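You operate a simulated robot arm through the tools that you are given. There is no shell and no other tool. Be economical: measure what you need, move in short steps, check, and stop when the job is done.

You are at the controls of a simulated two-armed robot. One attempt, no reset.

## Task
Take up the play in the shim jig with one shim.
Fine: free the clamp, draw the old shim, push home the size that the display shows, clamp again.

It is judged by the outcome, as a careful person would: the job done as asked, and still so three seconds after it is handed in. It fails if anything else is knocked over, pushed out of place, dropped, spilled or broken.

## Robot
Two 7-joint arms with two-finger parallel grippers on one trunk that stands fixed in place. Base frame: the origin is at the foot of the trunk, x ahead of it, y to its left, z up. Readings come in cm, degrees, newtons and seconds.
The left shoulder is at [2, 11.3, 127.2], the right one opposite. With the tool pointing down near the work surface each hand reaches from about 22 to 60 cm from the base axis, measured 20 degrees to its own side. Payload 1.57 kg a hand.
The tool frame of a hand sits at the grasp point between the pads (the TCP): z along the fingers, y along the line on which they close. The tips reach 3 cm beyond it. Largest opening 8 cm; finger width 1.7, thickness 1.2; the body of the gripper, 4 by 8.2 cm, starts 8 cm behind the TCP.
Orientation is told as [roll, pitch, yaw] about the base's x, y, z axes, in that order, counted from this pose: with the fingers straight down and closing along the base's y, the tool's x points along the base's -x, its y along +y and its z along -z.

## Interface
- The arms move only by the tool servo_tool. It takes "left_targets", "right_targets" or both (then of equal length, played together; a hand with none holds still); each is a list of rows, each an object of numbers (a shift or turn left out is 0, a gripper value left out holds the last): "dx", "dy", "dz": the shift along the tool's x, y, z in units of 40 mm (1.0 is 40 mm); "ax", "ay", "az": the turn, a rotation vector about the tool's x, y, z in units of 5 degrees (1.0 is 5 degrees); "claw": the finger opening in cm, from 0 to 8. In form: [{"dx": .., "dy": .., "dz": .., "ax": .., "ay": .., "az": .., "claw": ..}, ...]. A call has 1 to 10 rows; each row shifts and turns the commanded pose from where the row before left it, along the tool's axes as they then stand. A call with a number of a shift or a turn outside -1 to 1 is refused whole. Each row takes 0.2 s and may step no farther than 5 cm and 8.6 degrees from the row before; otherwise, or with a gripper value out of range, the whole call is refused. A pose out of reach is approached as far as the arm can. The call stops where the force on the tool passes 40 N (or 10 N more than at its start, if that is more) or the arm is blocked; 0.2 s more then pass. Each finger travels about 4.5 cm/s and halts on what it meets, pressing with about 26 N; the grip force reading is that of the motor and also rises with nothing between the fingers. The clock runs only during rows and for 0.2 s after the last one: add rows that do not move to give the fingers time. It gives the time, the measured TCP pose, the force on the tool (base axes), the opening and the grip force at its end, in the units of the frame above (readings bear some noise), with the torque about the TCP (base axes, N m) and any sound that the robot's microphone picked up.
- Cameras (640 x 400 px; columns grow to the right, rows downward): "scene" is now at [8.94, -3.94, 140.18]; the picture's right is [-0.43, -0.90, 0.00], its down [-0.47, 0.23, -0.85] and it looks along [0.77, -0.37, -0.52] (base axes); focal length 244 px, centre (320, 200). "left" rides on the left gripper at [7.2, 0.7, -12.2] in its tool frame; the picture's right is [-0.09, 1.00, 0.00], its down [-0.84, -0.08, -0.54] and it looks along [-0.54, -0.05, 0.84] (tool axes); focal length 238 px, centre (320, 200). "right" rides on the right gripper at [7.2, -0.7, -12.2] in its tool frame; the picture's right is [0.09, 1.00, 0.00], its down [-0.84, 0.08, -0.54] and it looks along [-0.54, 0.05, 0.84] (tool axes); focal length 238 px, centre (320, 200). There is no depth. A picture from a camera that has moved, and an enlarged one, comes with that camera's place and axes in the base frame and with its lens.
- grab_frame(camera): a new picture of that camera. It takes no simulated time.
- raise_lower(by): slides the trunk up (or, below 0, down) by that many cm; the arms and the scene camera ride with it, the base frame stays. It gives what a move gives, with no picture.
- head_to(pan, tilt): turns the head with the scene camera to pan (to the left, within 80 degrees either way) and tilt (down, from -29 to 69), counted from straight ahead of the robot. It gives what a move gives.
- inspect(camera, box): a new picture of the part [left, top, right, bottom] of that camera's present view, enlarged. It takes no simulated time.
- finish_job(): hands the job in; it is judged then, once.

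Go step by step. Nothing tells you positions but the pictures and the camera data: compare them with the known pose of the tool, close in by small moves and look again before you grip or let go. The budget is 120 turns and 78 pictures, counting those below and the enlarged ones. Unless the task says otherwise, let go and move clear before handing in, and close with one line.

The tools are called after ">>>" as a command line: name --argument value ..., lists and objects as JSON in quotes. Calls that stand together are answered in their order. servo_tool: Moves the arms, as the interface text tells. Its arguments: {"type":"object","properties":{"left_targets":{"type":"array","items":{"type":"object","properties":{"dx":{"type":"number"},"dy":{"type":"number"},"dz":{"type":"number"},"ax":{"type":"number"},"ay":{"type":"number"},"az":{"type":"number"},"claw":{"type":"number"}}}},"right_targets":{"type":"array","items":{"type":"object","properties":{"dx":{"type":"number"},"dy":{"type":"number"},"dz":{"type":"number"},"ax":{"type":"number"},"ay":{"type":"number"},"az":{"type":"number"},"claw":{"type":"number"}}}}},"required":[]} The other tools are called the same way: raise_lower (by) slides the trunk up or down; head_to (pan, tilt) turns the head that bears the scene camera; grab_frame (camera) takes a picture; inspect (camera, box) takes an enlarged picture of a part of a camera's view; finish_job () hands the job in.

At the start:

```text
t: 0.0
left_ee_pos: [42.75, -2.81, 124.24]
left_ee_rot: [0.1, -0.1, 0.1]
left_ft_force: [-0.6, -0.3, -0.1]
left_moment: [0.0, 0.01, 0.0]
left_grip_width: 8.02
left_grasp_force: 0.2
right_ee_pos: [21.93, -33.61, 128.58]
right_ee_rot: [0.0, 0.1, 0.0]
right_ft_force: [0.3, -0.3, -0.1]
right_moment: [-0.02, 0.03, 0.02]
right_grip_width: 8.03
right_grasp_force: 0.2
trunk travel left (down, up): [-32.5, 24.5]
head pan, tilt: [-25.6, 31.5]
```

scene: 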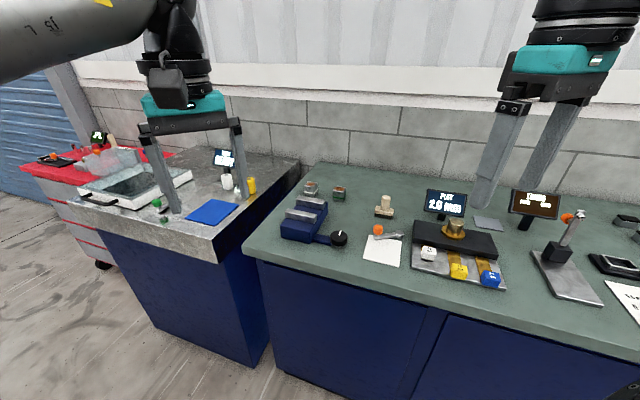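
right: 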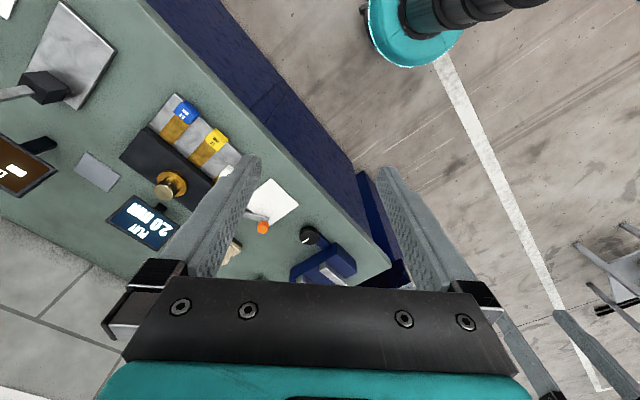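
left: 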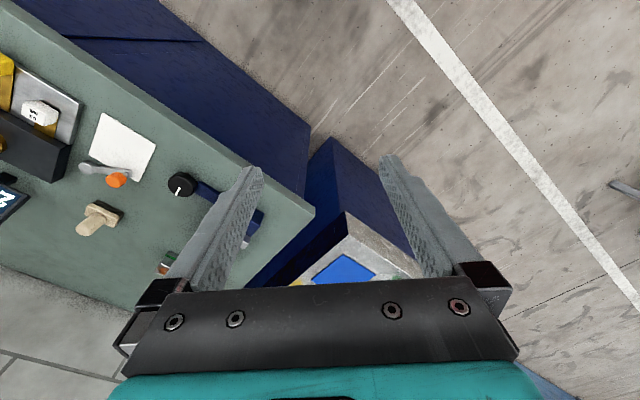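

I see a jig with a display reading about "PLAY 2.0 mm", a dark block with a brass knob and a tray of shims; there is also a blue vise-like device. I will look closer.

>>> inspect --camera "scene" --box '[360, 170, 560, 300]'

>>> inspect --camera "scene" --box '[260, 160, 420, 270]'

>>> inspect --camera "right" --box '[60, 60, 320, 260]'

```text
3.08 times, centred on (460, 235) of scene
camera zoom: at [8.94, -3.94, 140.18], right [-0.43, -0.9, 0.0], down [-0.47, 0.23, -0.85], along [0.77, -0.37, -0.52], focal length 752 px, centre (-111, 92)
```

zoom: 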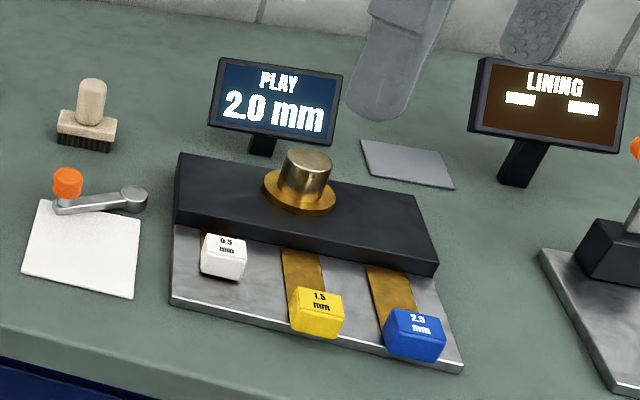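

```text
3.64 times, centred on (340, 215) of scene
camera zoom: at [8.94, -3.94, 140.18], right [-0.43, -0.9, 0.0], down [-0.47, 0.23, -0.85], along [0.77, -0.37, -0.52], focal length 888 px, centre (247, 146)
```

zoom: 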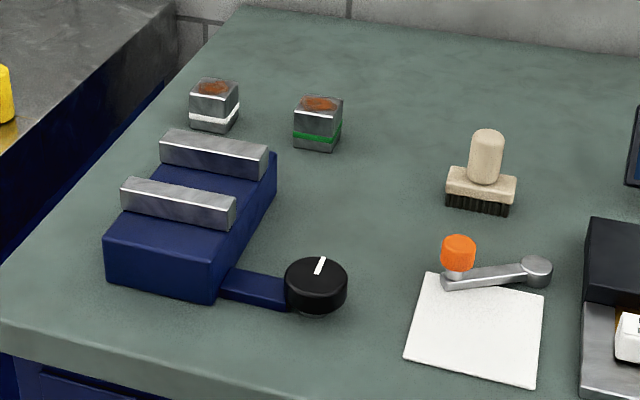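

```text
2.00 times, centred on (190, 160) of right
camera zoom: at [14.74, -34.31, 140.85], right [-0.09, 1.0, 0.0], down [0.84, 0.08, 0.54], along [0.54, 0.05, -0.84], focal length 477 px, centre (580, 280)
```

zoom: 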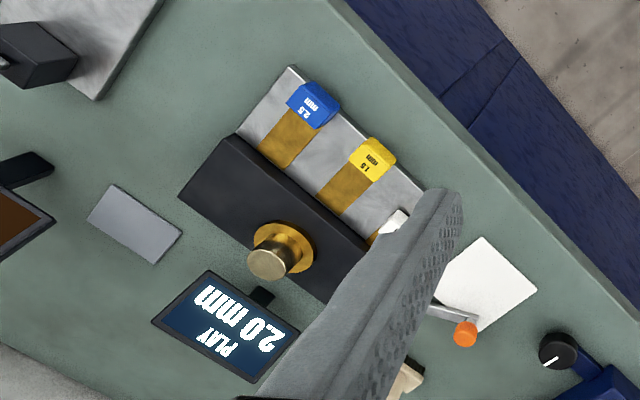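

The white 0.5 shim seems to be the one pushed in, with yellow and blue drawn out; the jig is around (30–45, -50…-65), turned about 46° from the base axes. I bring the right hand over it and align its yaw to see better.

>>> servo_tool --right_targets '[{"dx": -0.3, "dy": -0.8}, {"dx": -0.3, "dy": -0.8}, {"dx": -0.3, "dy": -0.8}, {"dx": -0.1, "dy": -0.5}, {"az": 1}, {"az": 1}, {"az": 1}, {"az": 1}, {"az": 1}, {"az": 1}]'

>>> head_to --pan -55 --tilt 40

>>> servo_tool --right_targets '[{"az": 1}, {"az": 1}, {"az": 1}, {"az": 0.2}]'

>>> grab_frame --camera "right"

>>> grab_frame --camera "scene"

```text
t: 2.2
left_ee_pos: [42.84, -2.84, 124.15]
left_ee_rot: [0.1, 0.1, 0.1]
left_ft_force: [0.1, -0.4, -0.3]
left_moment: [-0.01, -0.01, -0.01]
left_grip_width: 8.03
left_grasp_force: 0.1
right_ee_pos: [26.0, -45.14, 128.75]
right_ee_rot: [0.0, 0.0, -30.1]
right_ft_force: [0.1, -0.2, -0.1]
right_moment: [0.02, -0.01, -0.01]
right_grip_width: 8.02
right_grasp_force: 0.1
trunk travel left (down, up): [-32.5, 24.5]
head pan, tilt: [-25.6, 31.5]
```

```text
t: 3.1
left_ee_pos: [42.67, -2.87, 124.11]
left_ee_rot: [0.0, 0.0, 0.1]
left_ft_force: [1.1, -0.6, -0.1]
left_moment: [0.0, -0.01, -0.03]
left_grip_width: 7.99
left_grasp_force: 0.0
right_ee_pos: [25.95, -45.2, 128.67]
right_ee_rot: [0.1, -0.1, -29.9]
right_ft_force: [0.1, 0.3, -0.6]
right_moment: [-0.04, 0.01, -0.02]
right_grip_width: 8.0
right_grasp_force: 0.1
trunk travel left (down, up): [-32.5, 24.5]
head pan, tilt: [-55.0, 40.0]
```

```text
t: 4.1
left_ee_pos: [42.7, -2.82, 124.17]
left_ee_rot: [0.0, 0.0, 0.1]
left_ft_force: [-0.3, -1.0, 0.3]
left_moment: [0.0, 0.03, 0.02]
left_grip_width: 8.0
left_grasp_force: 0.0
right_ee_pos: [25.82, -45.19, 128.6]
right_ee_rot: [0.0, 0.0, -46.0]
right_ft_force: [-0.7, -0.5, -0.4]
right_moment: [-0.01, 0.03, 0.01]
right_grip_width: 8.0
right_grasp_force: 0.0
trunk travel left (down, up): [-32.5, 24.5]
head pan, tilt: [-55.0, 40.0]
```

```text
71 pictures are left
camera right: at [20.46, -40.54, 140.86], right [0.65, 0.76, 0.0], down [0.64, -0.55, 0.54], along [0.41, -0.35, -0.84], focal length 238 px, centre (320, 200)
```

right: 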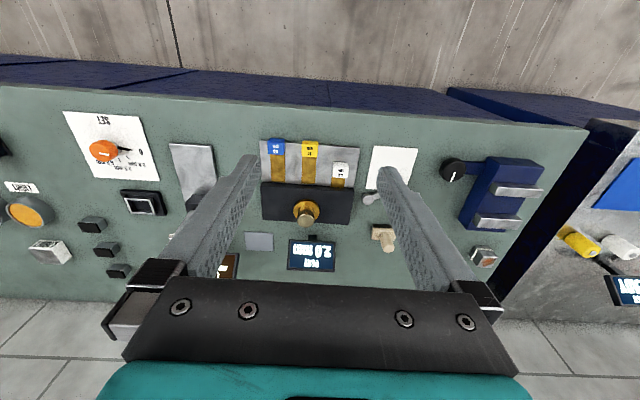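

```text
70 pictures are left
camera scene: at [5.72, -7.02, 138.87], right [-0.82, -0.57, 0.0], down [-0.37, 0.53, -0.77], along [0.44, -0.63, -0.64], focal length 244 px, centre (320, 200)
```

scene: 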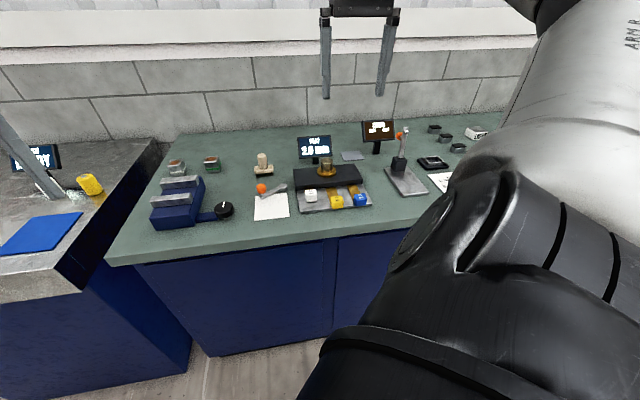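

The image confirms the jig at yaw ≈ -43°, knob near (44,-65.4,97), white tab (40.7,-52), yellow (32.5,-53.5), blue (27.8,-58.6). I move closer to look at the clamp.

>>> servo_tool --right_targets '[{"az": -0.64, "dx": -0.6, "dz": 0.6}, {"dx": -0.6, "dz": 0.6}, {"dx": -0.6, "dz": 0.6}, {"dx": -0.6, "dz": 0.6}, {"dx": -0.6, "dz": 0.6}, {}]'

>>> grab_frame --camera "right"

>>> inspect --camera "scene" --box '[250, 110, 410, 220]'

```text
t: 5.5
left_ee_pos: [42.68, -2.92, 124.26]
left_ee_rot: [0.0, 0.1, 0.1]
left_ft_force: [0.1, 0.2, -0.1]
left_moment: [0.01, 0.0, 0.02]
left_grip_width: 8.02
left_grasp_force: 0.0
right_ee_pos: [34.5, -53.45, 116.69]
right_ee_rot: [0.1, -0.1, -42.7]
right_ft_force: [0.1, -0.2, 1.1]
right_moment: [0.02, 0.02, 0.02]
right_grip_width: 8.01
right_grasp_force: 0.1
trunk travel left (down, up): [-32.5, 24.5]
head pan, tilt: [-55.0, 40.0]
```

```text
69 pictures are left
camera right: at [28.8, -49.15, 128.85], right [0.61, 0.79, 0.0], down [0.67, -0.51, 0.54], along [0.43, -0.33, -0.84], focal length 238 px, centre (320, 200)
```

right: 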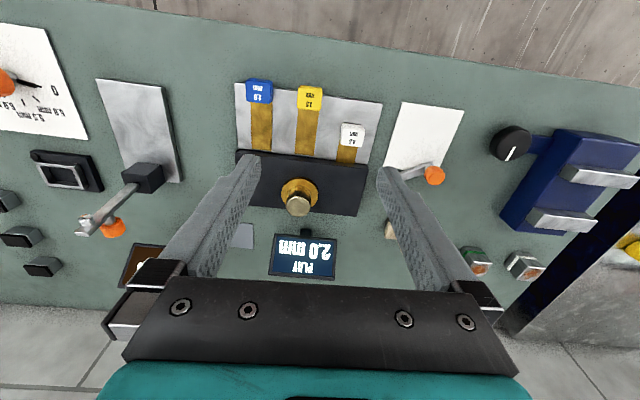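

```text
3.64 times, centred on (330, 165) of scene
camera zoom: at [5.68, -7.0, 138.88], right [-0.82, -0.57, 0.0], down [-0.37, 0.53, -0.77], along [0.44, -0.63, -0.64], focal length 888 px, centre (284, 327)
```

zoom: 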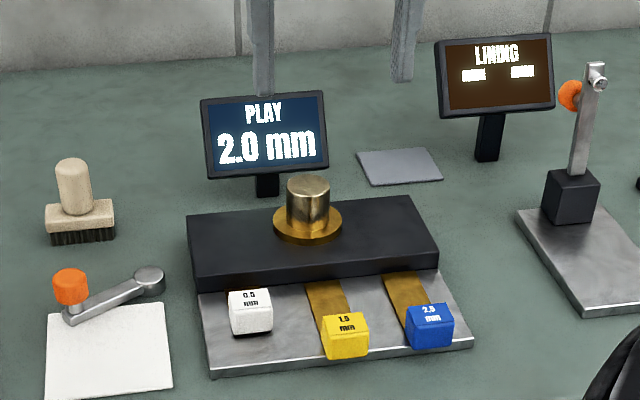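

The labels matter, so I zoom on them and the knob.

>>> inspect --camera "scene" --box '[300, 180, 372, 225]'

>>> inspect --camera "right" --box '[230, 70, 390, 230]'

```text
8.89 times, centred on (336, 202) of scene
camera zoom: at [5.68, -7.0, 138.88], right [-0.82, -0.57, 0.0], down [-0.37, 0.53, -0.77], along [0.44, -0.63, -0.64], focal length 2171 px, centre (178, 178)
```

zoom: 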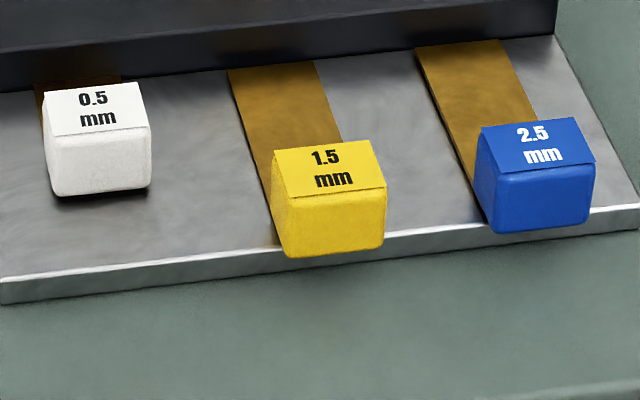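

```text
2.50 times, centred on (310, 150) of right
camera zoom: at [28.8, -49.15, 128.85], right [0.61, 0.79, 0.0], down [0.67, -0.51, 0.54], along [0.43, -0.33, -0.84], focal length 596 px, centre (345, 325)
```

zoom: 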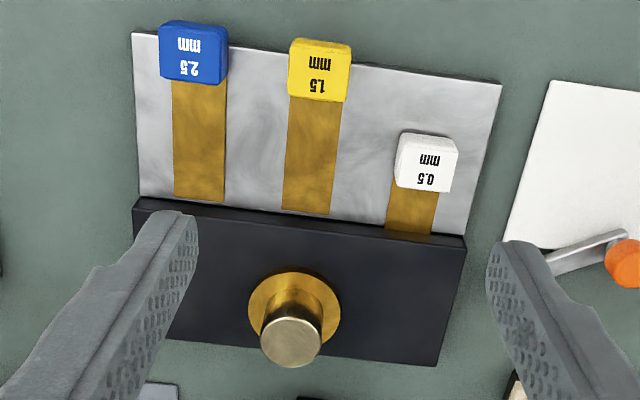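

Sizes are 0.5 (fitted), 1.5 and 2.5; with 0.5 fitted the play reads 2.0, so I expect the reading to change once it is drawn, and will read it then. Now I move over the clamp knob (~44,-65.3), which also tests reach.

>>> servo_tool --right_targets '[{"dx": -0.75, "dy": -0.112, "dz": 0.4}, {"dx": -0.75, "dy": -0.112, "dz": 0.4}, {"dx": -0.75, "dy": -0.112, "dz": 0.4}, {"dx": -0.75, "dy": -0.112, "dz": 0.4}, {"dx": -0.75, "dy": -0.112, "dz": 0.4}, {}]'

>>> grab_frame --camera "right"

>>> grab_frame --camera "scene"

```text
t: 6.9
left_ee_pos: [42.61, -2.79, 124.19]
left_ee_rot: [-0.1, 0.1, 0.1]
left_ft_force: [-0.4, 1.6, 0.0]
left_moment: [0.02, -0.02, 0.02]
left_grip_width: 7.98
left_grasp_force: 0.1
right_ee_pos: [39.42, -58.92, 110.63]
right_ee_rot: [0.1, -0.1, -42.8]
right_ft_force: [0.5, 0.4, 0.1]
right_moment: [-0.01, -0.01, 0.03]
right_grip_width: 8.03
right_grasp_force: 0.2
right hand out of reach, approached as far as the arm can: row 3, 4, 5
trunk travel left (down, up): [-32.5, 24.5]
head pan, tilt: [-55.0, 40.0]
```

```text
65 pictures are left
camera right: at [33.66, -54.57, 122.9], right [0.61, 0.79, 0.0], down [0.67, -0.51, 0.54], along [0.43, -0.33, -0.84], focal length 238 px, centre (320, 200)
```

right: 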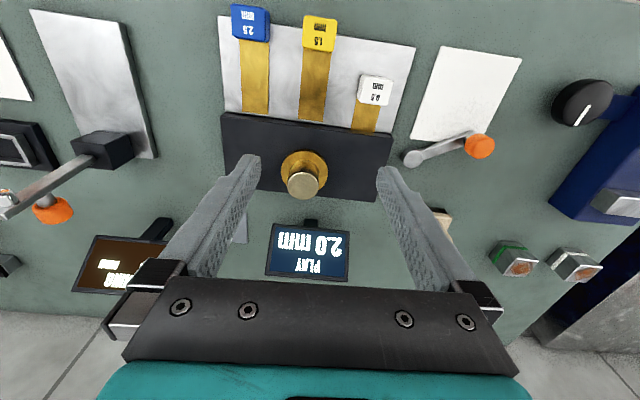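

```text
64 pictures are left
camera scene: at [5.71, -7.01, 138.87], right [-0.82, -0.57, 0.0], down [-0.37, 0.53, -0.77], along [0.44, -0.63, -0.64], focal length 244 px, centre (320, 200)
```

scene: 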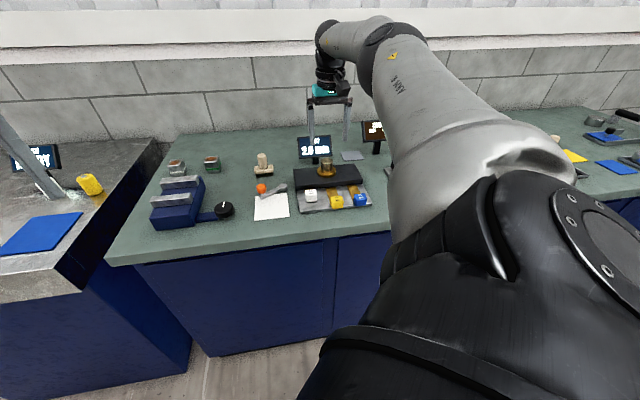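

The arm is at its reach limit with the tool vertical, so I tilt the fingers 30° outward (about the tool's y) to gain reach.

>>> servo_tool --right_targets '[{"ay": -1}, {"ay": -1}, {"ay": -1}, {"ay": -1}, {"ay": -1}, {"ay": -1}, {}]'

```text
t: 8.5
left_ee_pos: [42.72, -2.9, 124.23]
left_ee_rot: [0.0, -0.1, 0.1]
left_ft_force: [0.0, 0.1, 0.6]
left_moment: [0.01, -0.01, 0.02]
left_grip_width: 7.99
left_grasp_force: 0.0
right_ee_pos: [39.55, -58.85, 110.81]
right_ee_rot: [0.0, -30.1, -42.8]
right_ft_force: [-0.1, -0.1, -0.1]
right_moment: [-0.02, 0.0, -0.04]
right_grip_width: 8.02
right_grasp_force: 0.1
trunk travel left (down, up): [-32.5, 24.5]
head pan, tilt: [-55.0, 40.0]
```

Tilt worked. Now I move to just above the knob with this pose and look.

>>> servo_tool --right_targets '[{"dx": -0.164, "dy": -0.107, "dz": 0.585}, {"dx": -0.164, "dy": -0.107, "dz": 0.585}, {"dx": -0.164, "dy": -0.107, "dz": 0.585}, {"dx": -0.164, "dy": -0.107, "dz": 0.585}, {}]'

>>> grab_frame --camera "right"

>>> inspect --camera "scene" --box '[250, 90, 410, 220]'

```text
t: 9.7
left_ee_pos: [42.68, -2.87, 124.25]
left_ee_rot: [0.0, 0.0, 0.1]
left_ft_force: [-0.4, 0.6, 0.7]
left_moment: [0.03, 0.01, 0.02]
left_grip_width: 7.96
left_grasp_force: 0.0
right_ee_pos: [43.36, -65.01, 103.9]
right_ee_rot: [0.1, -30.0, -42.8]
right_ft_force: [0.8, 0.0, 0.3]
right_moment: [0.02, -0.02, -0.02]
right_grip_width: 8.01
right_grasp_force: 0.1
trunk travel left (down, up): [-32.5, 24.5]
head pan, tilt: [-55.0, 40.0]
```

```text
63 pictures are left
camera right: at [33.93, -57.16, 110.9], right [0.62, 0.79, -0.05], down [0.38, -0.25, 0.89], along [0.69, -0.57, -0.46], focal length 238 px, centre (320, 200)
```

right: 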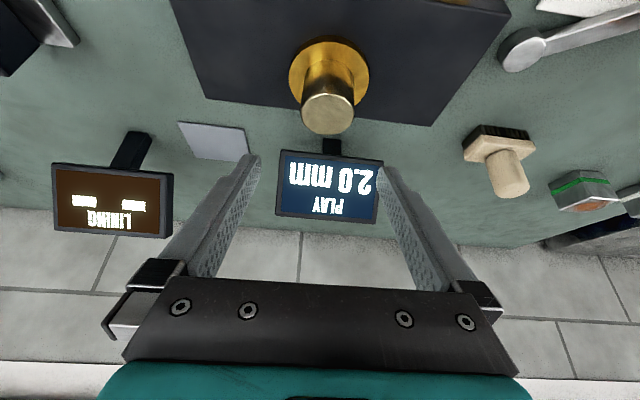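

```text
3.08 times, centred on (330, 155) of scene
camera zoom: at [5.7, -7.01, 138.88], right [-0.82, -0.57, 0.0], down [-0.37, 0.53, -0.77], along [0.44, -0.63, -0.64], focal length 752 px, centre (289, 338)
```

zoom: 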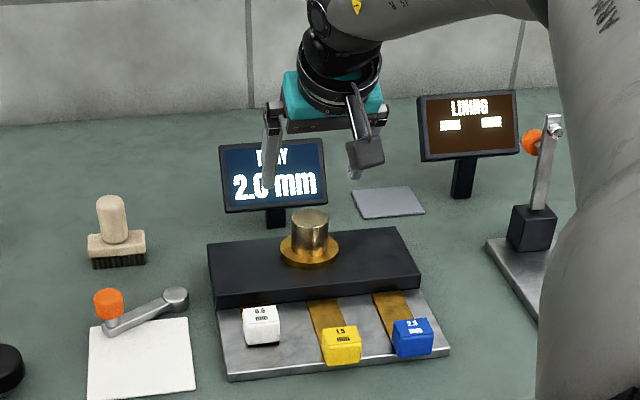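

The knob is centred at about (44.1,-65.1), top ≈97.2. I descend to straddle it with open fingers.

>>> servo_tool --right_targets '[{"dx": 0.31, "dy": 0.125, "dz": 0.51}, {"dx": 0.31, "dz": 0.51}, {"dx": 0.31, "dz": 0.51}, {}]'

>>> grab_frame --camera "right"

>>> inspect --camera "scene" --box '[280, 90, 380, 220]'

```text
t: 10.7
left_ee_pos: [42.75, -2.92, 124.11]
left_ee_rot: [0.0, 0.0, 0.1]
left_ft_force: [-0.4, 0.1, 0.3]
left_moment: [0.01, 0.01, 0.02]
left_grip_width: 8.0
left_grasp_force: 0.1
right_ee_pos: [42.92, -63.63, 97.81]
right_ee_rot: [0.0, -30.2, -42.7]
right_ft_force: [1.0, 0.2, 0.4]
right_moment: [0.03, -0.01, -0.02]
right_grip_width: 8.0
right_grasp_force: 0.1
right hand out of reach, approached as far as the arm can: row 2, 3
trunk travel left (down, up): [-32.5, 24.5]
head pan, tilt: [-55.0, 40.0]
```

```text
61 pictures are left
camera right: at [33.39, -55.82, 104.72], right [0.62, 0.79, -0.05], down [0.39, -0.25, 0.89], along [0.69, -0.57, -0.46], focal length 238 px, centre (320, 200)
```

right: 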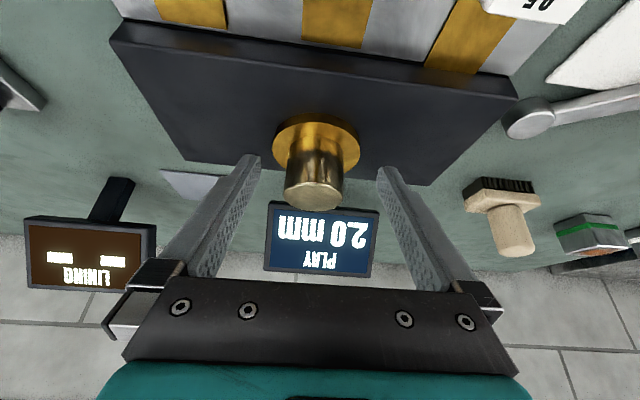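

```text
3.08 times, centred on (330, 155) of scene
camera zoom: at [5.74, -7.0, 138.87], right [-0.82, -0.57, 0.0], down [-0.37, 0.53, -0.77], along [0.44, -0.63, -0.64], focal length 752 px, centre (289, 338)
```

zoom: 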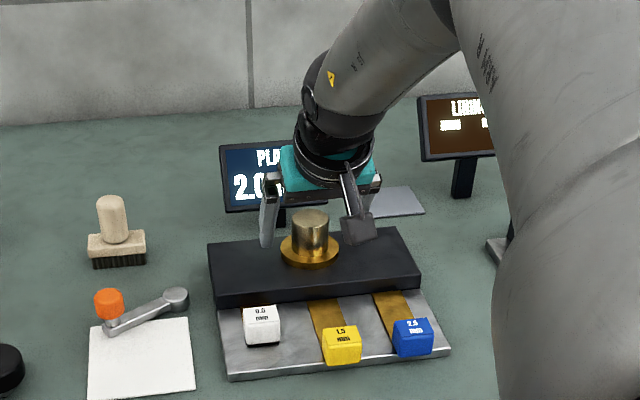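

Reach ran out again since the wrist is now well below the shoulder; I lift the hand 10 cm and lower the trunk 10 cm.

>>> servo_tool --right_targets '[{"dx": -0.417, "dz": -0.722}, {"dx": -0.417, "dz": -0.722}, {"dx": -0.417, "dz": -0.722}, {}]'

>>> raise_lower --by -10

```text
t: 11.7
left_ee_pos: [42.69, -2.85, 124.15]
left_ee_rot: [0.0, 0.0, 0.1]
left_ft_force: [-0.3, 0.4, 0.2]
left_moment: [0.02, 0.02, -0.03]
left_grip_width: 7.98
left_grasp_force: 0.1
right_ee_pos: [42.93, -63.68, 107.97]
right_ee_rot: [0.0, -29.9, -42.8]
right_ft_force: [0.2, -0.4, 0.5]
right_moment: [-0.02, 0.02, 0.01]
right_grip_width: 8.0
right_grasp_force: 0.1
trunk travel left (down, up): [-32.5, 24.5]
head pan, tilt: [-55.0, 40.0]
```

```text
t: 13.1
left_ee_pos: [42.64, -2.85, 114.24]
left_ee_rot: [0.0, 0.0, 0.1]
left_ft_force: [-0.8, -0.4, -0.5]
left_moment: [0.02, 0.01, 0.0]
left_grip_width: 8.0
left_grasp_force: 0.0
right_ee_pos: [42.92, -63.55, 97.94]
right_ee_rot: [0.0, -30.0, -42.8]
right_ft_force: [-0.1, 0.1, -0.2]
right_moment: [-0.02, 0.02, 0.0]
right_grip_width: 8.01
right_grasp_force: 0.0
trunk travel left (down, up): [-22.5, 34.5]
head pan, tilt: [-55.0, 40.0]
```

Now in place at z 98; I slide in over the knob and close gently.

>>> servo_tool --right_targets '[{"dx": -0.046, "dy": -0.119, "dz": 0.205}, {"dx": -0.046, "dz": 0.205}, {}]'

>>> grab_frame --camera "right"

```text
t: 13.9
left_ee_pos: [42.71, -2.89, 114.17]
left_ee_rot: [0.0, 0.0, 0.1]
left_ft_force: [0.2, -0.1, -0.1]
left_moment: [-0.01, -0.03, 0.05]
left_grip_width: 8.01
left_grasp_force: 0.0
right_ee_pos: [43.35, -64.8, 96.54]
right_ee_rot: [0.0, -30.0, -42.9]
right_ft_force: [-0.4, -0.5, -0.3]
right_moment: [0.03, 0.01, 0.0]
right_grip_width: 7.99
right_grasp_force: 0.1
trunk travel left (down, up): [-22.5, 34.5]
head pan, tilt: [-55.0, 40.0]
```

```text
59 pictures are left
camera right: at [33.94, -56.91, 103.67], right [0.62, 0.79, -0.05], down [0.39, -0.25, 0.89], along [0.69, -0.57, -0.46], focal length 238 px, centre (320, 200)
```

right: 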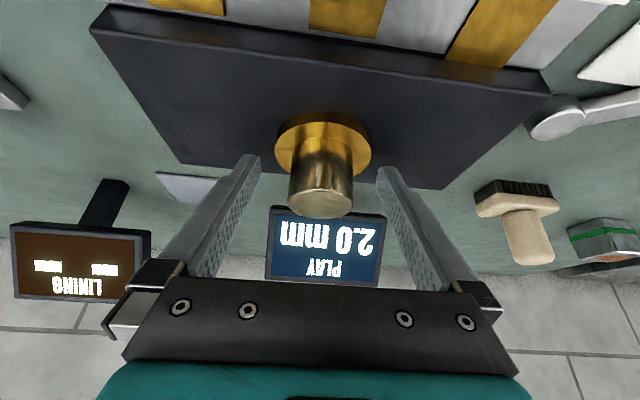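

Knob sits between the fingers. Closing on it.

>>> servo_tool --right_targets '[{"claw": 2.0}, {}, {}, {}, {}]'

>>> grab_frame --camera "right"

```text
t: 15.1
left_ee_pos: [42.81, -2.83, 114.18]
left_ee_rot: [0.1, 0.0, 0.2]
left_ft_force: [0.3, -0.3, -0.3]
left_moment: [0.03, 0.01, 0.01]
left_grip_width: 8.01
left_grasp_force: 0.0
right_ee_pos: [43.41, -64.71, 96.69]
right_ee_rot: [0.0, -29.9, -42.6]
right_ft_force: [2.6, 2.6, -2.4]
right_moment: [0.03, -0.22, 0.16]
right_grip_width: 4.0
right_grasp_force: 38.4
trunk travel left (down, up): [-22.5, 34.5]
head pan, tilt: [-55.0, 40.0]
```

```text
58 pictures are left
camera right: at [33.99, -56.85, 103.65], right [0.62, 0.79, -0.05], down [0.39, -0.25, 0.89], along [0.69, -0.57, -0.46], focal length 238 px, centre (320, 200)
```

right: 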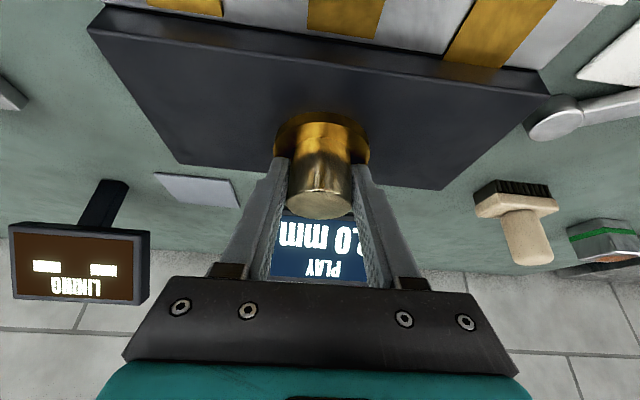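

Gripped at 4.0 cm. First try: pull straight up in 2 mm steps and watch force and motion.

>>> servo_tool --right_targets '[{"dx": -0.025, "dz": -0.0433}, {"dx": -0.025, "dz": -0.0433}, {"dx": -0.025, "dz": -0.0433}, {"dx": -0.025, "dz": -0.0433}]'

>>> grab_frame --camera "right"

```text
t: 16.2
left_ee_pos: [42.89, -3.1, 114.03]
left_ee_rot: [0.1, 0.1, 0.1]
left_ft_force: [-0.4, -0.2, -0.2]
left_moment: [0.04, -0.01, -0.01]
left_grip_width: 8.01
left_grasp_force: 0.0
right_ee_pos: [43.37, -64.68, 96.68]
right_ee_rot: [-0.1, -29.1, -42.7]
right_ft_force: [18.2, -8.6, -15.2]
right_moment: [-0.13, 0.49, -0.33]
right_grip_width: 4.02
right_grasp_force: 44.7
trunk travel left (down, up): [-22.5, 34.5]
head pan, tilt: [-55.0, 40.0]
stopped in row 4 (right hand): the force on the tool passed its limit at 41 N (the readings are from after the stop); the commanded pose is now the measured one
```

```text
57 pictures are left
camera right: at [34.06, -56.93, 103.86], right [0.62, 0.79, -0.04], down [0.4, -0.26, 0.88], along [0.68, -0.56, -0.47], focal length 238 px, centre (320, 200)
```

right: 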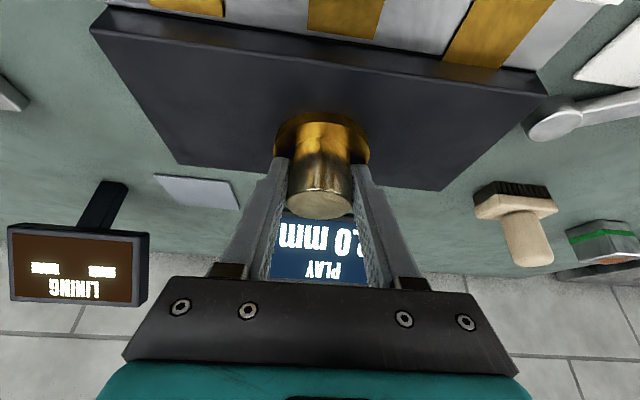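

It does not lift. I now try pressing it down in small steps while holding it.

>>> servo_tool --right_targets '[{"dx": 0.025, "dz": 0.0433}, {"dx": 0.025, "dz": 0.0433}, {"dx": 0.025, "dz": 0.0433}, {"dx": 0.025, "dz": 0.0433}, {"dx": 0.025, "dz": 0.0433}]'

```text
t: 17.4
left_ee_pos: [42.65, -2.77, 114.17]
left_ee_rot: [0.0, 0.0, 0.1]
left_ft_force: [-0.9, 0.0, -0.1]
left_moment: [-0.02, -0.01, 0.0]
left_grip_width: 7.99
left_grasp_force: 0.1
right_ee_pos: [43.4, -64.49, 96.62]
right_ee_rot: [0.1, -30.3, -42.8]
right_ft_force: [9.2, -13.7, 30.2]
right_moment: [0.43, 1.33, -0.03]
right_grip_width: 4.0
right_grasp_force: 45.0
trunk travel left (down, up): [-22.5, 34.5]
head pan, tilt: [-55.0, 40.0]
```

No press action either. So it's a turning clamp: I relax the push and try turning counter-clockwise (loosen) about the knob's vertical axis.

>>> servo_tool --right_targets '[{"dx": -0.115, "dz": -0.2}, {}, {"ax": -0.5, "az": -0.866, "dy": -0.015}, {"ax": -0.5, "az": -0.866, "dy": -0.015}, {"ax": -0.5, "az": -0.866, "dy": -0.015}, {"ax": -0.5, "az": -0.866, "dy": -0.015}]'

>>> grab_frame --camera "right"

```text
t: 18.8
left_ee_pos: [42.69, -2.92, 114.2]
left_ee_rot: [0.0, 0.0, 0.1]
left_ft_force: [0.6, 0.1, -0.3]
left_moment: [-0.02, 0.01, 0.01]
left_grip_width: 7.99
left_grasp_force: 0.1
right_ee_pos: [41.37, -63.71, 96.17]
right_ee_rot: [-1.3, -29.6, -26.1]
right_ft_force: [-2.6, -21.3, -5.3]
right_moment: [-0.32, 0.15, -0.29]
right_grip_width: 3.82
right_grasp_force: 10.0
right hand out of reach, approached as far as the arm can: row 5, 6
trunk travel left (down, up): [-22.5, 34.5]
head pan, tilt: [-55.0, 40.0]
stopped in row 6 (right hand): the force on the tool passed its limit at 70 N (the readings are from after the stop); the commanded pose is now the measured one
```

```text
56 pictures are left
camera right: at [30.19, -58.69, 103.36], right [0.38, 0.92, -0.07], down [0.45, -0.12, 0.88], along [0.81, -0.36, -0.46], focal length 238 px, centre (320, 200)
```

right: 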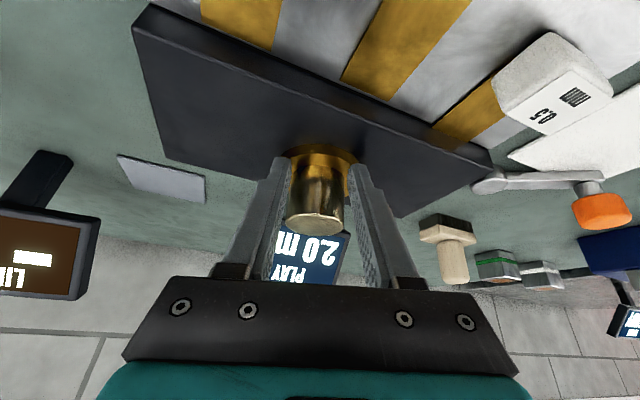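

The reach limit pulled the hand off. I open, lift, tilt further to 45°, and will lower the trunk more so that I have turning range.

>>> servo_tool --right_targets '[{"claw": 8}, {}, {}, {"dx": -0.417, "dz": -0.722}, {"dx": -0.417, "dz": -0.722}, {"dx": -0.417, "dz": -0.722}, {"ay": -1}, {"ay": -1}, {"ay": -1}, {}]'

>>> raise_lower --by -8

>>> grab_frame --camera "right"

>>> grab_frame --camera "scene"

```text
t: 21.0
left_ee_pos: [42.76, -2.86, 114.11]
left_ee_rot: [0.1, 0.0, 0.1]
left_ft_force: [-0.3, -0.2, 0.5]
left_moment: [0.01, -0.01, 0.0]
left_grip_width: 7.96
left_grasp_force: 0.1
right_ee_pos: [41.71, -62.44, 106.67]
right_ee_rot: [-1.0, -45.0, -25.4]
right_ft_force: [0.5, 0.0, 0.0]
right_moment: [0.0, 0.02, 0.0]
right_grip_width: 8.02
right_grasp_force: 0.1
right hand out of reach, approached as far as the arm can: row 6
trunk travel left (down, up): [-22.5, 34.5]
head pan, tilt: [-55.0, 40.0]
```

```text
t: 22.1
left_ee_pos: [42.66, -2.85, 106.16]
left_ee_rot: [0.0, -0.1, 0.1]
left_ft_force: [-1.0, -1.1, -0.6]
left_moment: [-0.01, -0.01, -0.01]
left_grip_width: 8.03
left_grasp_force: 0.0
right_ee_pos: [41.65, -62.55, 98.62]
right_ee_rot: [-1.0, -45.1, -25.5]
right_ft_force: [-0.2, 0.4, -0.9]
right_moment: [0.03, 0.0, 0.0]
right_grip_width: 8.03
right_grasp_force: 0.1
trunk travel left (down, up): [-14.5, 42.5]
head pan, tilt: [-55.0, 40.0]
```

```text
55 pictures are left
camera right: at [29.13, -57.07, 102.18], right [0.38, 0.92, -0.08], down [0.23, -0.01, 0.97], along [0.9, -0.39, -0.21], focal length 238 px, centre (320, 200)
```

right: 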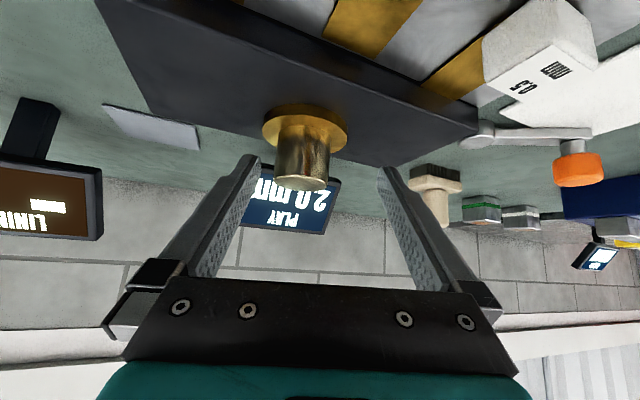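

```text
54 pictures are left
camera scene: at [5.71, -7.01, 120.88], right [-0.82, -0.57, 0.0], down [-0.37, 0.53, -0.77], along [0.44, -0.63, -0.64], focal length 244 px, centre (320, 200)
```

scene: 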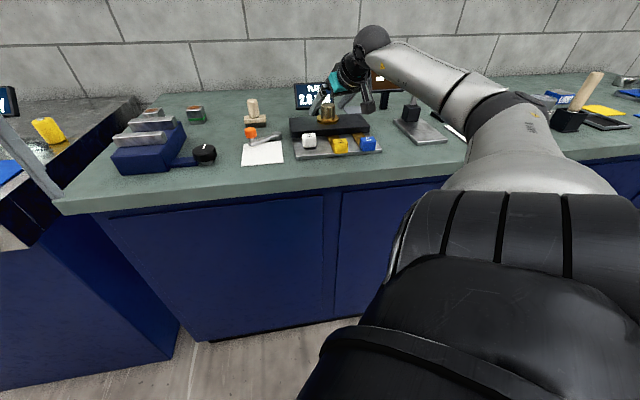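

All intact. I raise 4 cm and swing the yaw clockwise to about -70° before re-gripping the knob.

>>> servo_tool --right_targets '[{"dx": -0.707, "dz": -0.707}, {"ax": 0.707, "az": 0.707}, {"ax": 0.707, "az": 0.707}, {"ax": 0.707, "az": 0.707}, {"ax": 0.707, "az": 0.707}, {"ax": 0.707, "az": 0.707}, {"ax": 0.707, "az": 0.707}, {"ax": 0.707, "az": 0.707}, {"ax": 0.707, "az": 0.707}, {"ax": 0.707, "az": 0.707}]'

>>> grab_frame --camera "right"

```text
t: 24.3
left_ee_pos: [42.72, -2.87, 106.13]
left_ee_rot: [0.0, 0.0, 0.1]
left_ft_force: [0.0, 0.1, 1.1]
left_moment: [-0.03, 0.02, -0.02]
left_grip_width: 8.0
left_grasp_force: 0.1
right_ee_pos: [41.59, -62.48, 102.52]
right_ee_rot: [-0.7, -45.5, -70.6]
right_ft_force: [0.0, -0.2, 0.5]
right_moment: [0.01, 0.02, -0.01]
right_grip_width: 8.02
right_grasp_force: 0.1
trunk travel left (down, up): [-14.5, 42.5]
head pan, tilt: [-55.0, 40.0]
```

```text
53 pictures are left
camera right: at [36.65, -49.68, 106.04], right [0.92, 0.38, -0.07], down [0.15, -0.16, 0.98], along [0.36, -0.91, -0.2], focal length 238 px, centre (320, 200)
```

right: 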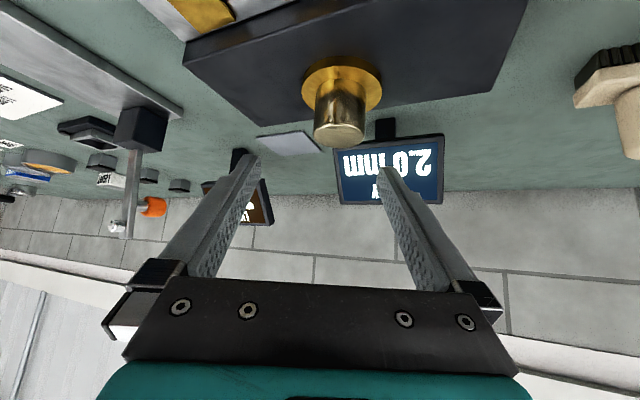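

I line up laterally, descend over the knob and grip.

>>> servo_tool --right_targets '[{"dy": 0.335}, {"dx": 0.236, "dz": 0.507}, {"dx": 0.236, "dz": 0.507}, {"dx": 0.236, "dz": 0.507}, {}]'

>>> grab_frame --camera "right"

```text
t: 25.5
left_ee_pos: [42.62, -2.88, 106.14]
left_ee_rot: [0.0, 0.1, 0.0]
left_ft_force: [-0.4, 0.2, -0.6]
left_moment: [0.02, 0.01, 0.04]
left_grip_width: 8.0
left_grasp_force: 0.1
right_ee_pos: [43.77, -64.33, 96.36]
right_ee_rot: [-0.7, -45.5, -70.7]
right_ft_force: [0.4, -0.7, 0.7]
right_moment: [-0.04, 0.01, 0.02]
right_grip_width: 8.02
right_grasp_force: 0.1
trunk travel left (down, up): [-14.5, 42.5]
head pan, tilt: [-55.0, 40.0]
```

```text
52 pictures are left
camera right: at [38.71, -51.63, 99.81], right [0.92, 0.38, -0.07], down [0.15, -0.16, 0.98], along [0.36, -0.91, -0.21], focal length 238 px, centre (320, 200)
```

right: 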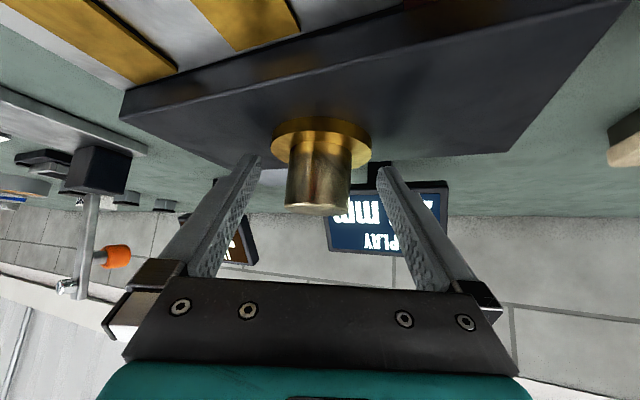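

Well centred. I grip and turn counter-clockwise 30°.

>>> servo_tool --right_targets '[{"claw": 2.0}, {}, {}, {}, {"ax": -0.707, "az": -0.707, "dy": -0.0175}, {"ax": -0.707, "az": -0.707, "dy": -0.0175}, {"ax": -0.707, "az": -0.707, "dy": -0.0175}, {"ax": -0.707, "az": -0.707, "dy": -0.0175}, {"ax": -0.707, "az": -0.707, "dy": -0.0175}, {"ax": -0.707, "az": -0.707, "dy": -0.0175}]'

>>> grab_frame --camera "right"

```text
t: 27.7
left_ee_pos: [42.68, -2.88, 106.27]
left_ee_rot: [0.0, 0.0, 0.2]
left_ft_force: [0.4, -0.2, 0.4]
left_moment: [-0.01, -0.01, 0.01]
left_grip_width: 7.98
left_grasp_force: 0.1
right_ee_pos: [43.28, -64.58, 96.42]
right_ee_rot: [-0.5, -45.2, -40.8]
right_ft_force: [-5.4, -1.6, 1.1]
right_moment: [0.63, -1.25, -1.13]
right_grip_width: 3.94
right_grasp_force: 44.9
trunk travel left (down, up): [-14.5, 42.5]
head pan, tilt: [-55.0, 40.0]
```

```text
51 pictures are left
camera right: at [32.58, -56.0, 99.86], right [0.61, 0.79, -0.07], down [0.21, -0.07, 0.98], along [0.77, -0.61, -0.21], focal length 238 px, centre (320, 200)
```

right: 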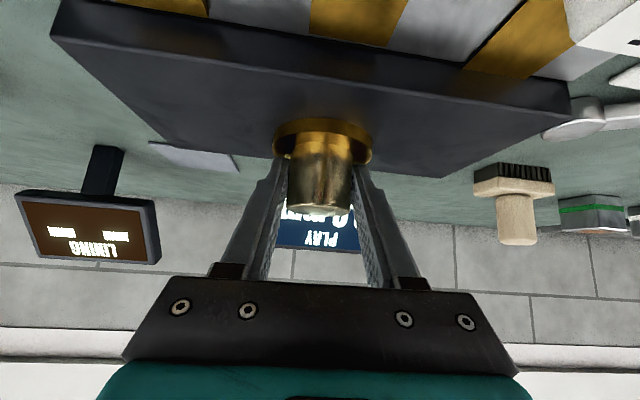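

There is a resisting torque of about 1.1 N·m; I need to know whether the knob turned or the pads slipped. I zoom to see surface texture before and after a further turn.

>>> inspect --camera "right" --box '[260, 110, 390, 220]'

>>> servo_tool --right_targets '[{"ax": -0.707, "az": -0.707, "dy": -0.0175}, {"ax": -0.707, "az": -0.707, "dy": -0.0175}, {"ax": -0.707, "az": -0.707, "dy": -0.0175}, {"ax": -0.707, "az": -0.707, "dy": -0.0175}]'

>>> inspect --camera "right" --box '[260, 110, 390, 220]'

```text
3.64 times, centred on (325, 165) of right
camera zoom: at [32.58, -56.0, 99.86], right [0.61, 0.79, -0.07], down [0.21, -0.07, 0.98], along [0.77, -0.61, -0.21], focal length 867 px, centre (302, 327)
```

zoom: 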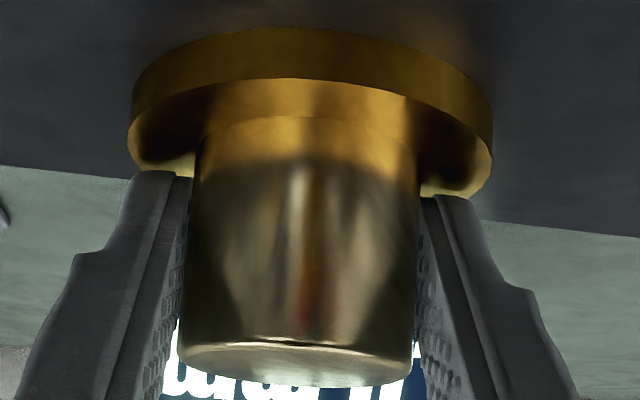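

```text
t: 28.7
left_ee_pos: [42.56, -2.78, 106.17]
left_ee_rot: [-0.2, -0.1, 0.2]
left_ft_force: [0.2, 0.0, 0.3]
left_moment: [-0.01, 0.04, -0.01]
left_grip_width: 8.01
left_grasp_force: 0.0
right_ee_pos: [43.13, -64.63, 96.31]
right_ee_rot: [-1.6, -45.2, -23.3]
right_ft_force: [-19.5, 2.3, 9.3]
right_moment: [0.59, 0.22, -0.77]
right_grip_width: 4.02
right_grasp_force: 45.2
right hand out of reach, approached as far as the arm can: row 4
trunk travel left (down, up): [-14.5, 42.5]
head pan, tilt: [-55.0, 40.0]
stopped in row 4 (right hand): the force on the tool passed its limit at 50 N (the readings are from after the stop); the commanded pose is now the measured one
```

```text
3.64 times, centred on (325, 165) of right
camera zoom: at [30.4, -59.55, 99.81], right [0.35, 0.93, -0.09], down [0.23, 0.0, 0.97], along [0.91, -0.36, -0.21], focal length 867 px, centre (302, 327)
```

zoom: 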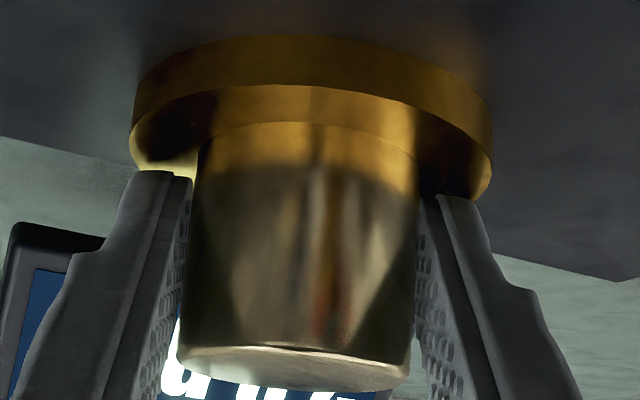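

Inconclusive. I turn clockwise back 20° and read the torque to compare.

>>> servo_tool --right_targets '[{"ax": 0.707, "az": 0.707, "dy": 0.0175}, {"ax": 0.707, "az": 0.707, "dy": 0.0175}, {"ax": 0.707, "az": 0.707, "dy": 0.0175}, {"ax": 0.707, "az": 0.707, "dy": 0.0175}]'

>>> inspect --camera "right" --box '[260, 110, 390, 220]'

```text
t: 29.7
left_ee_pos: [42.66, -2.89, 106.22]
left_ee_rot: [0.1, 0.0, 0.1]
left_ft_force: [0.1, -0.5, 0.6]
left_moment: [0.0, 0.01, 0.0]
left_grip_width: 7.99
left_grasp_force: 0.0
right_ee_pos: [43.48, -64.65, 96.21]
right_ee_rot: [-1.7, -45.9, -43.1]
right_ft_force: [-0.2, -18.4, 9.4]
right_moment: [0.41, 0.24, 0.56]
right_grip_width: 4.03
right_grasp_force: 30.4
trunk travel left (down, up): [-14.5, 42.5]
head pan, tilt: [-55.0, 40.0]
```

```text
3.64 times, centred on (325, 165) of right
camera zoom: at [33.26, -55.49, 99.52], right [0.65, 0.76, -0.09], down [0.21, -0.07, 0.98], along [0.73, -0.65, -0.2], focal length 867 px, centre (302, 327)
```

zoom: 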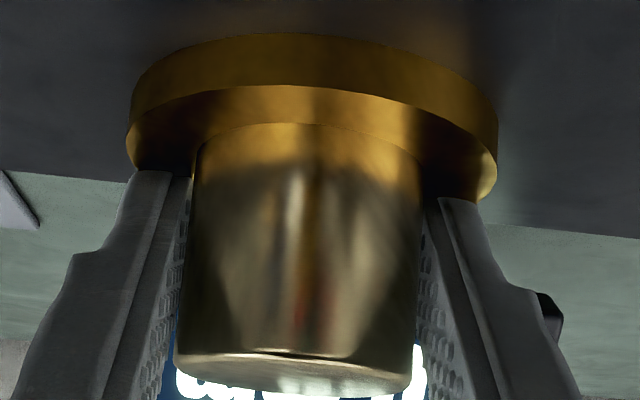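

The pads slip both ways and it neither lifts nor sinks, so this brass knob is fixed — not the clamp. The crank with the orange handle beside the jig is the likely clamp; I let go, retreat upward and look at it.

>>> servo_tool --right_targets '[{"claw": 8}, {}, {}, {"dx": -0.53, "dz": -0.53}, {"dx": -0.53, "dz": -0.53}, {"dx": -0.53, "dz": -0.53}, {"dx": 0.4, "dy": 0.7, "dz": -0.5}, {"dx": 0.4, "dy": 0.7, "dz": -0.5}, {"dx": 0.4, "dy": 0.7, "dz": -0.5}, {}]'

>>> grab_frame --camera "right"

>>> inspect --camera "scene" --box '[230, 70, 390, 180]'

```text
t: 31.9
left_ee_pos: [42.76, -2.88, 106.09]
left_ee_rot: [0.0, 0.1, 0.2]
left_ft_force: [0.0, 0.2, 0.1]
left_moment: [0.01, 0.01, 0.04]
left_grip_width: 8.0
left_grasp_force: 0.0
right_ee_pos: [44.08, -52.91, 105.71]
right_ee_rot: [-1.7, -45.7, -43.1]
right_ft_force: [-0.5, 0.4, -0.1]
right_moment: [0.04, 0.0, -0.01]
right_grip_width: 7.98
right_grasp_force: 0.1
trunk travel left (down, up): [-14.5, 42.5]
head pan, tilt: [-55.0, 40.0]
```

```text
47 pictures are left
camera right: at [33.85, -43.74, 109.19], right [0.65, 0.76, -0.09], down [0.21, -0.07, 0.98], along [0.73, -0.65, -0.2], focal length 238 px, centre (320, 200)
```

right: 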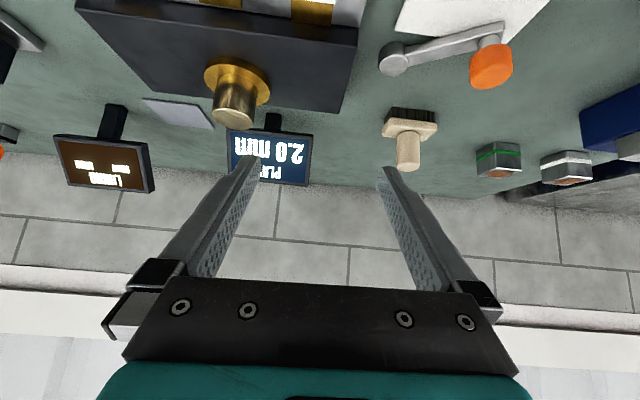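

```text
3.64 times, centred on (310, 125) of scene
camera zoom: at [5.72, -7.01, 120.87], right [-0.82, -0.57, 0.0], down [-0.37, 0.53, -0.77], along [0.44, -0.63, -0.64], focal length 888 px, centre (356, 473)
```

zoom: 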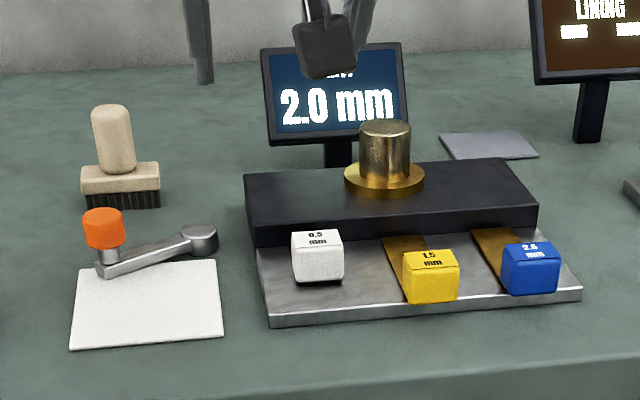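

The crank's boss is at about (52.2,-52.5,91) and its orange handle at (53.8,-45.1,94). I look at it from a steeper angle before deciding to touch it.

>>> servo_tool --right_targets '[{"ay": 1}, {"ay": 1}, {"ay": 1}, {"ay": 1}, {"ay": 1}, {"ay": 1}, {"dx": 0.6, "dy": 0.2}, {}]'

>>> grab_frame --camera "right"

```text
t: 33.7
left_ee_pos: [42.66, -2.89, 106.17]
left_ee_rot: [0.0, -0.1, 0.1]
left_ft_force: [-0.4, 1.1, -0.3]
left_moment: [0.01, -0.03, 0.01]
left_grip_width: 8.01
left_grasp_force: 0.1
right_ee_pos: [42.85, -50.69, 104.96]
right_ee_rot: [-1.3, -15.7, -43.8]
right_ft_force: [0.3, -0.7, -0.6]
right_moment: [-0.01, -0.03, 0.02]
right_grip_width: 8.01
right_grasp_force: 0.1
trunk travel left (down, up): [-14.5, 42.5]
head pan, tilt: [-55.0, 40.0]
```

```text
45 pictures are left
camera right: at [35.23, -43.85, 114.81], right [0.63, 0.78, -0.05], down [0.54, -0.39, 0.75], along [0.56, -0.49, -0.66], focal length 238 px, centre (320, 200)
```

right: 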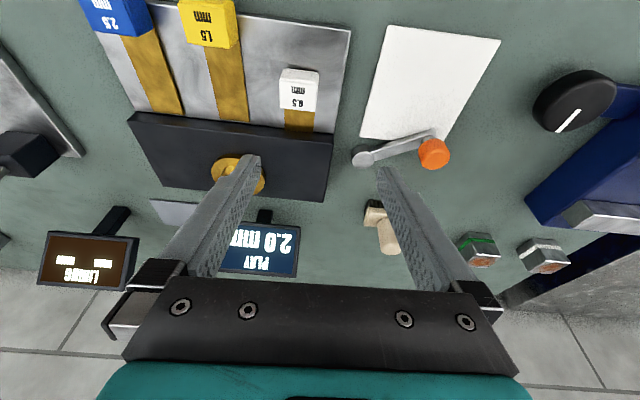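

>>> inspect --camera "right" --box '[340, 20, 510, 180]'

>>> inspect --camera "scene" --box '[230, 100, 310, 170]'

```text
2.50 times, centred on (425, 100) of right
camera zoom: at [35.23, -43.85, 114.81], right [0.63, 0.78, -0.05], down [0.54, -0.39, 0.75], along [0.56, -0.49, -0.66], focal length 596 px, centre (58, 450)
```

zoom: 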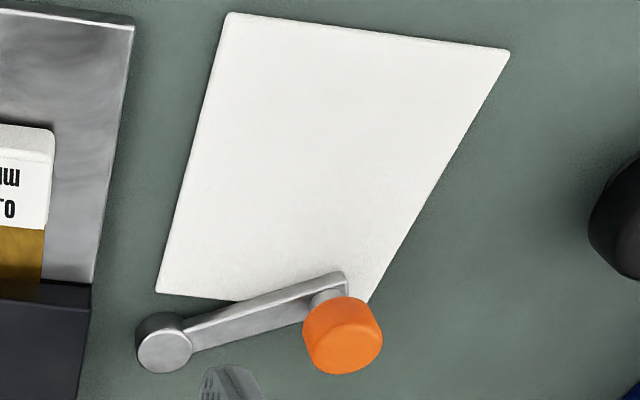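

```text
5.71 times, centred on (270, 135) of scene
camera zoom: at [5.7, -7.02, 120.87], right [-0.82, -0.57, 0.0], down [-0.37, 0.53, -0.77], along [0.44, -0.63, -0.64], focal length 1396 px, centre (606, 571)
```

zoom: 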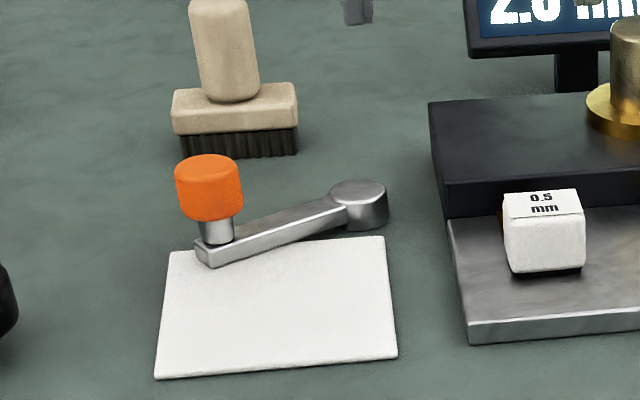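

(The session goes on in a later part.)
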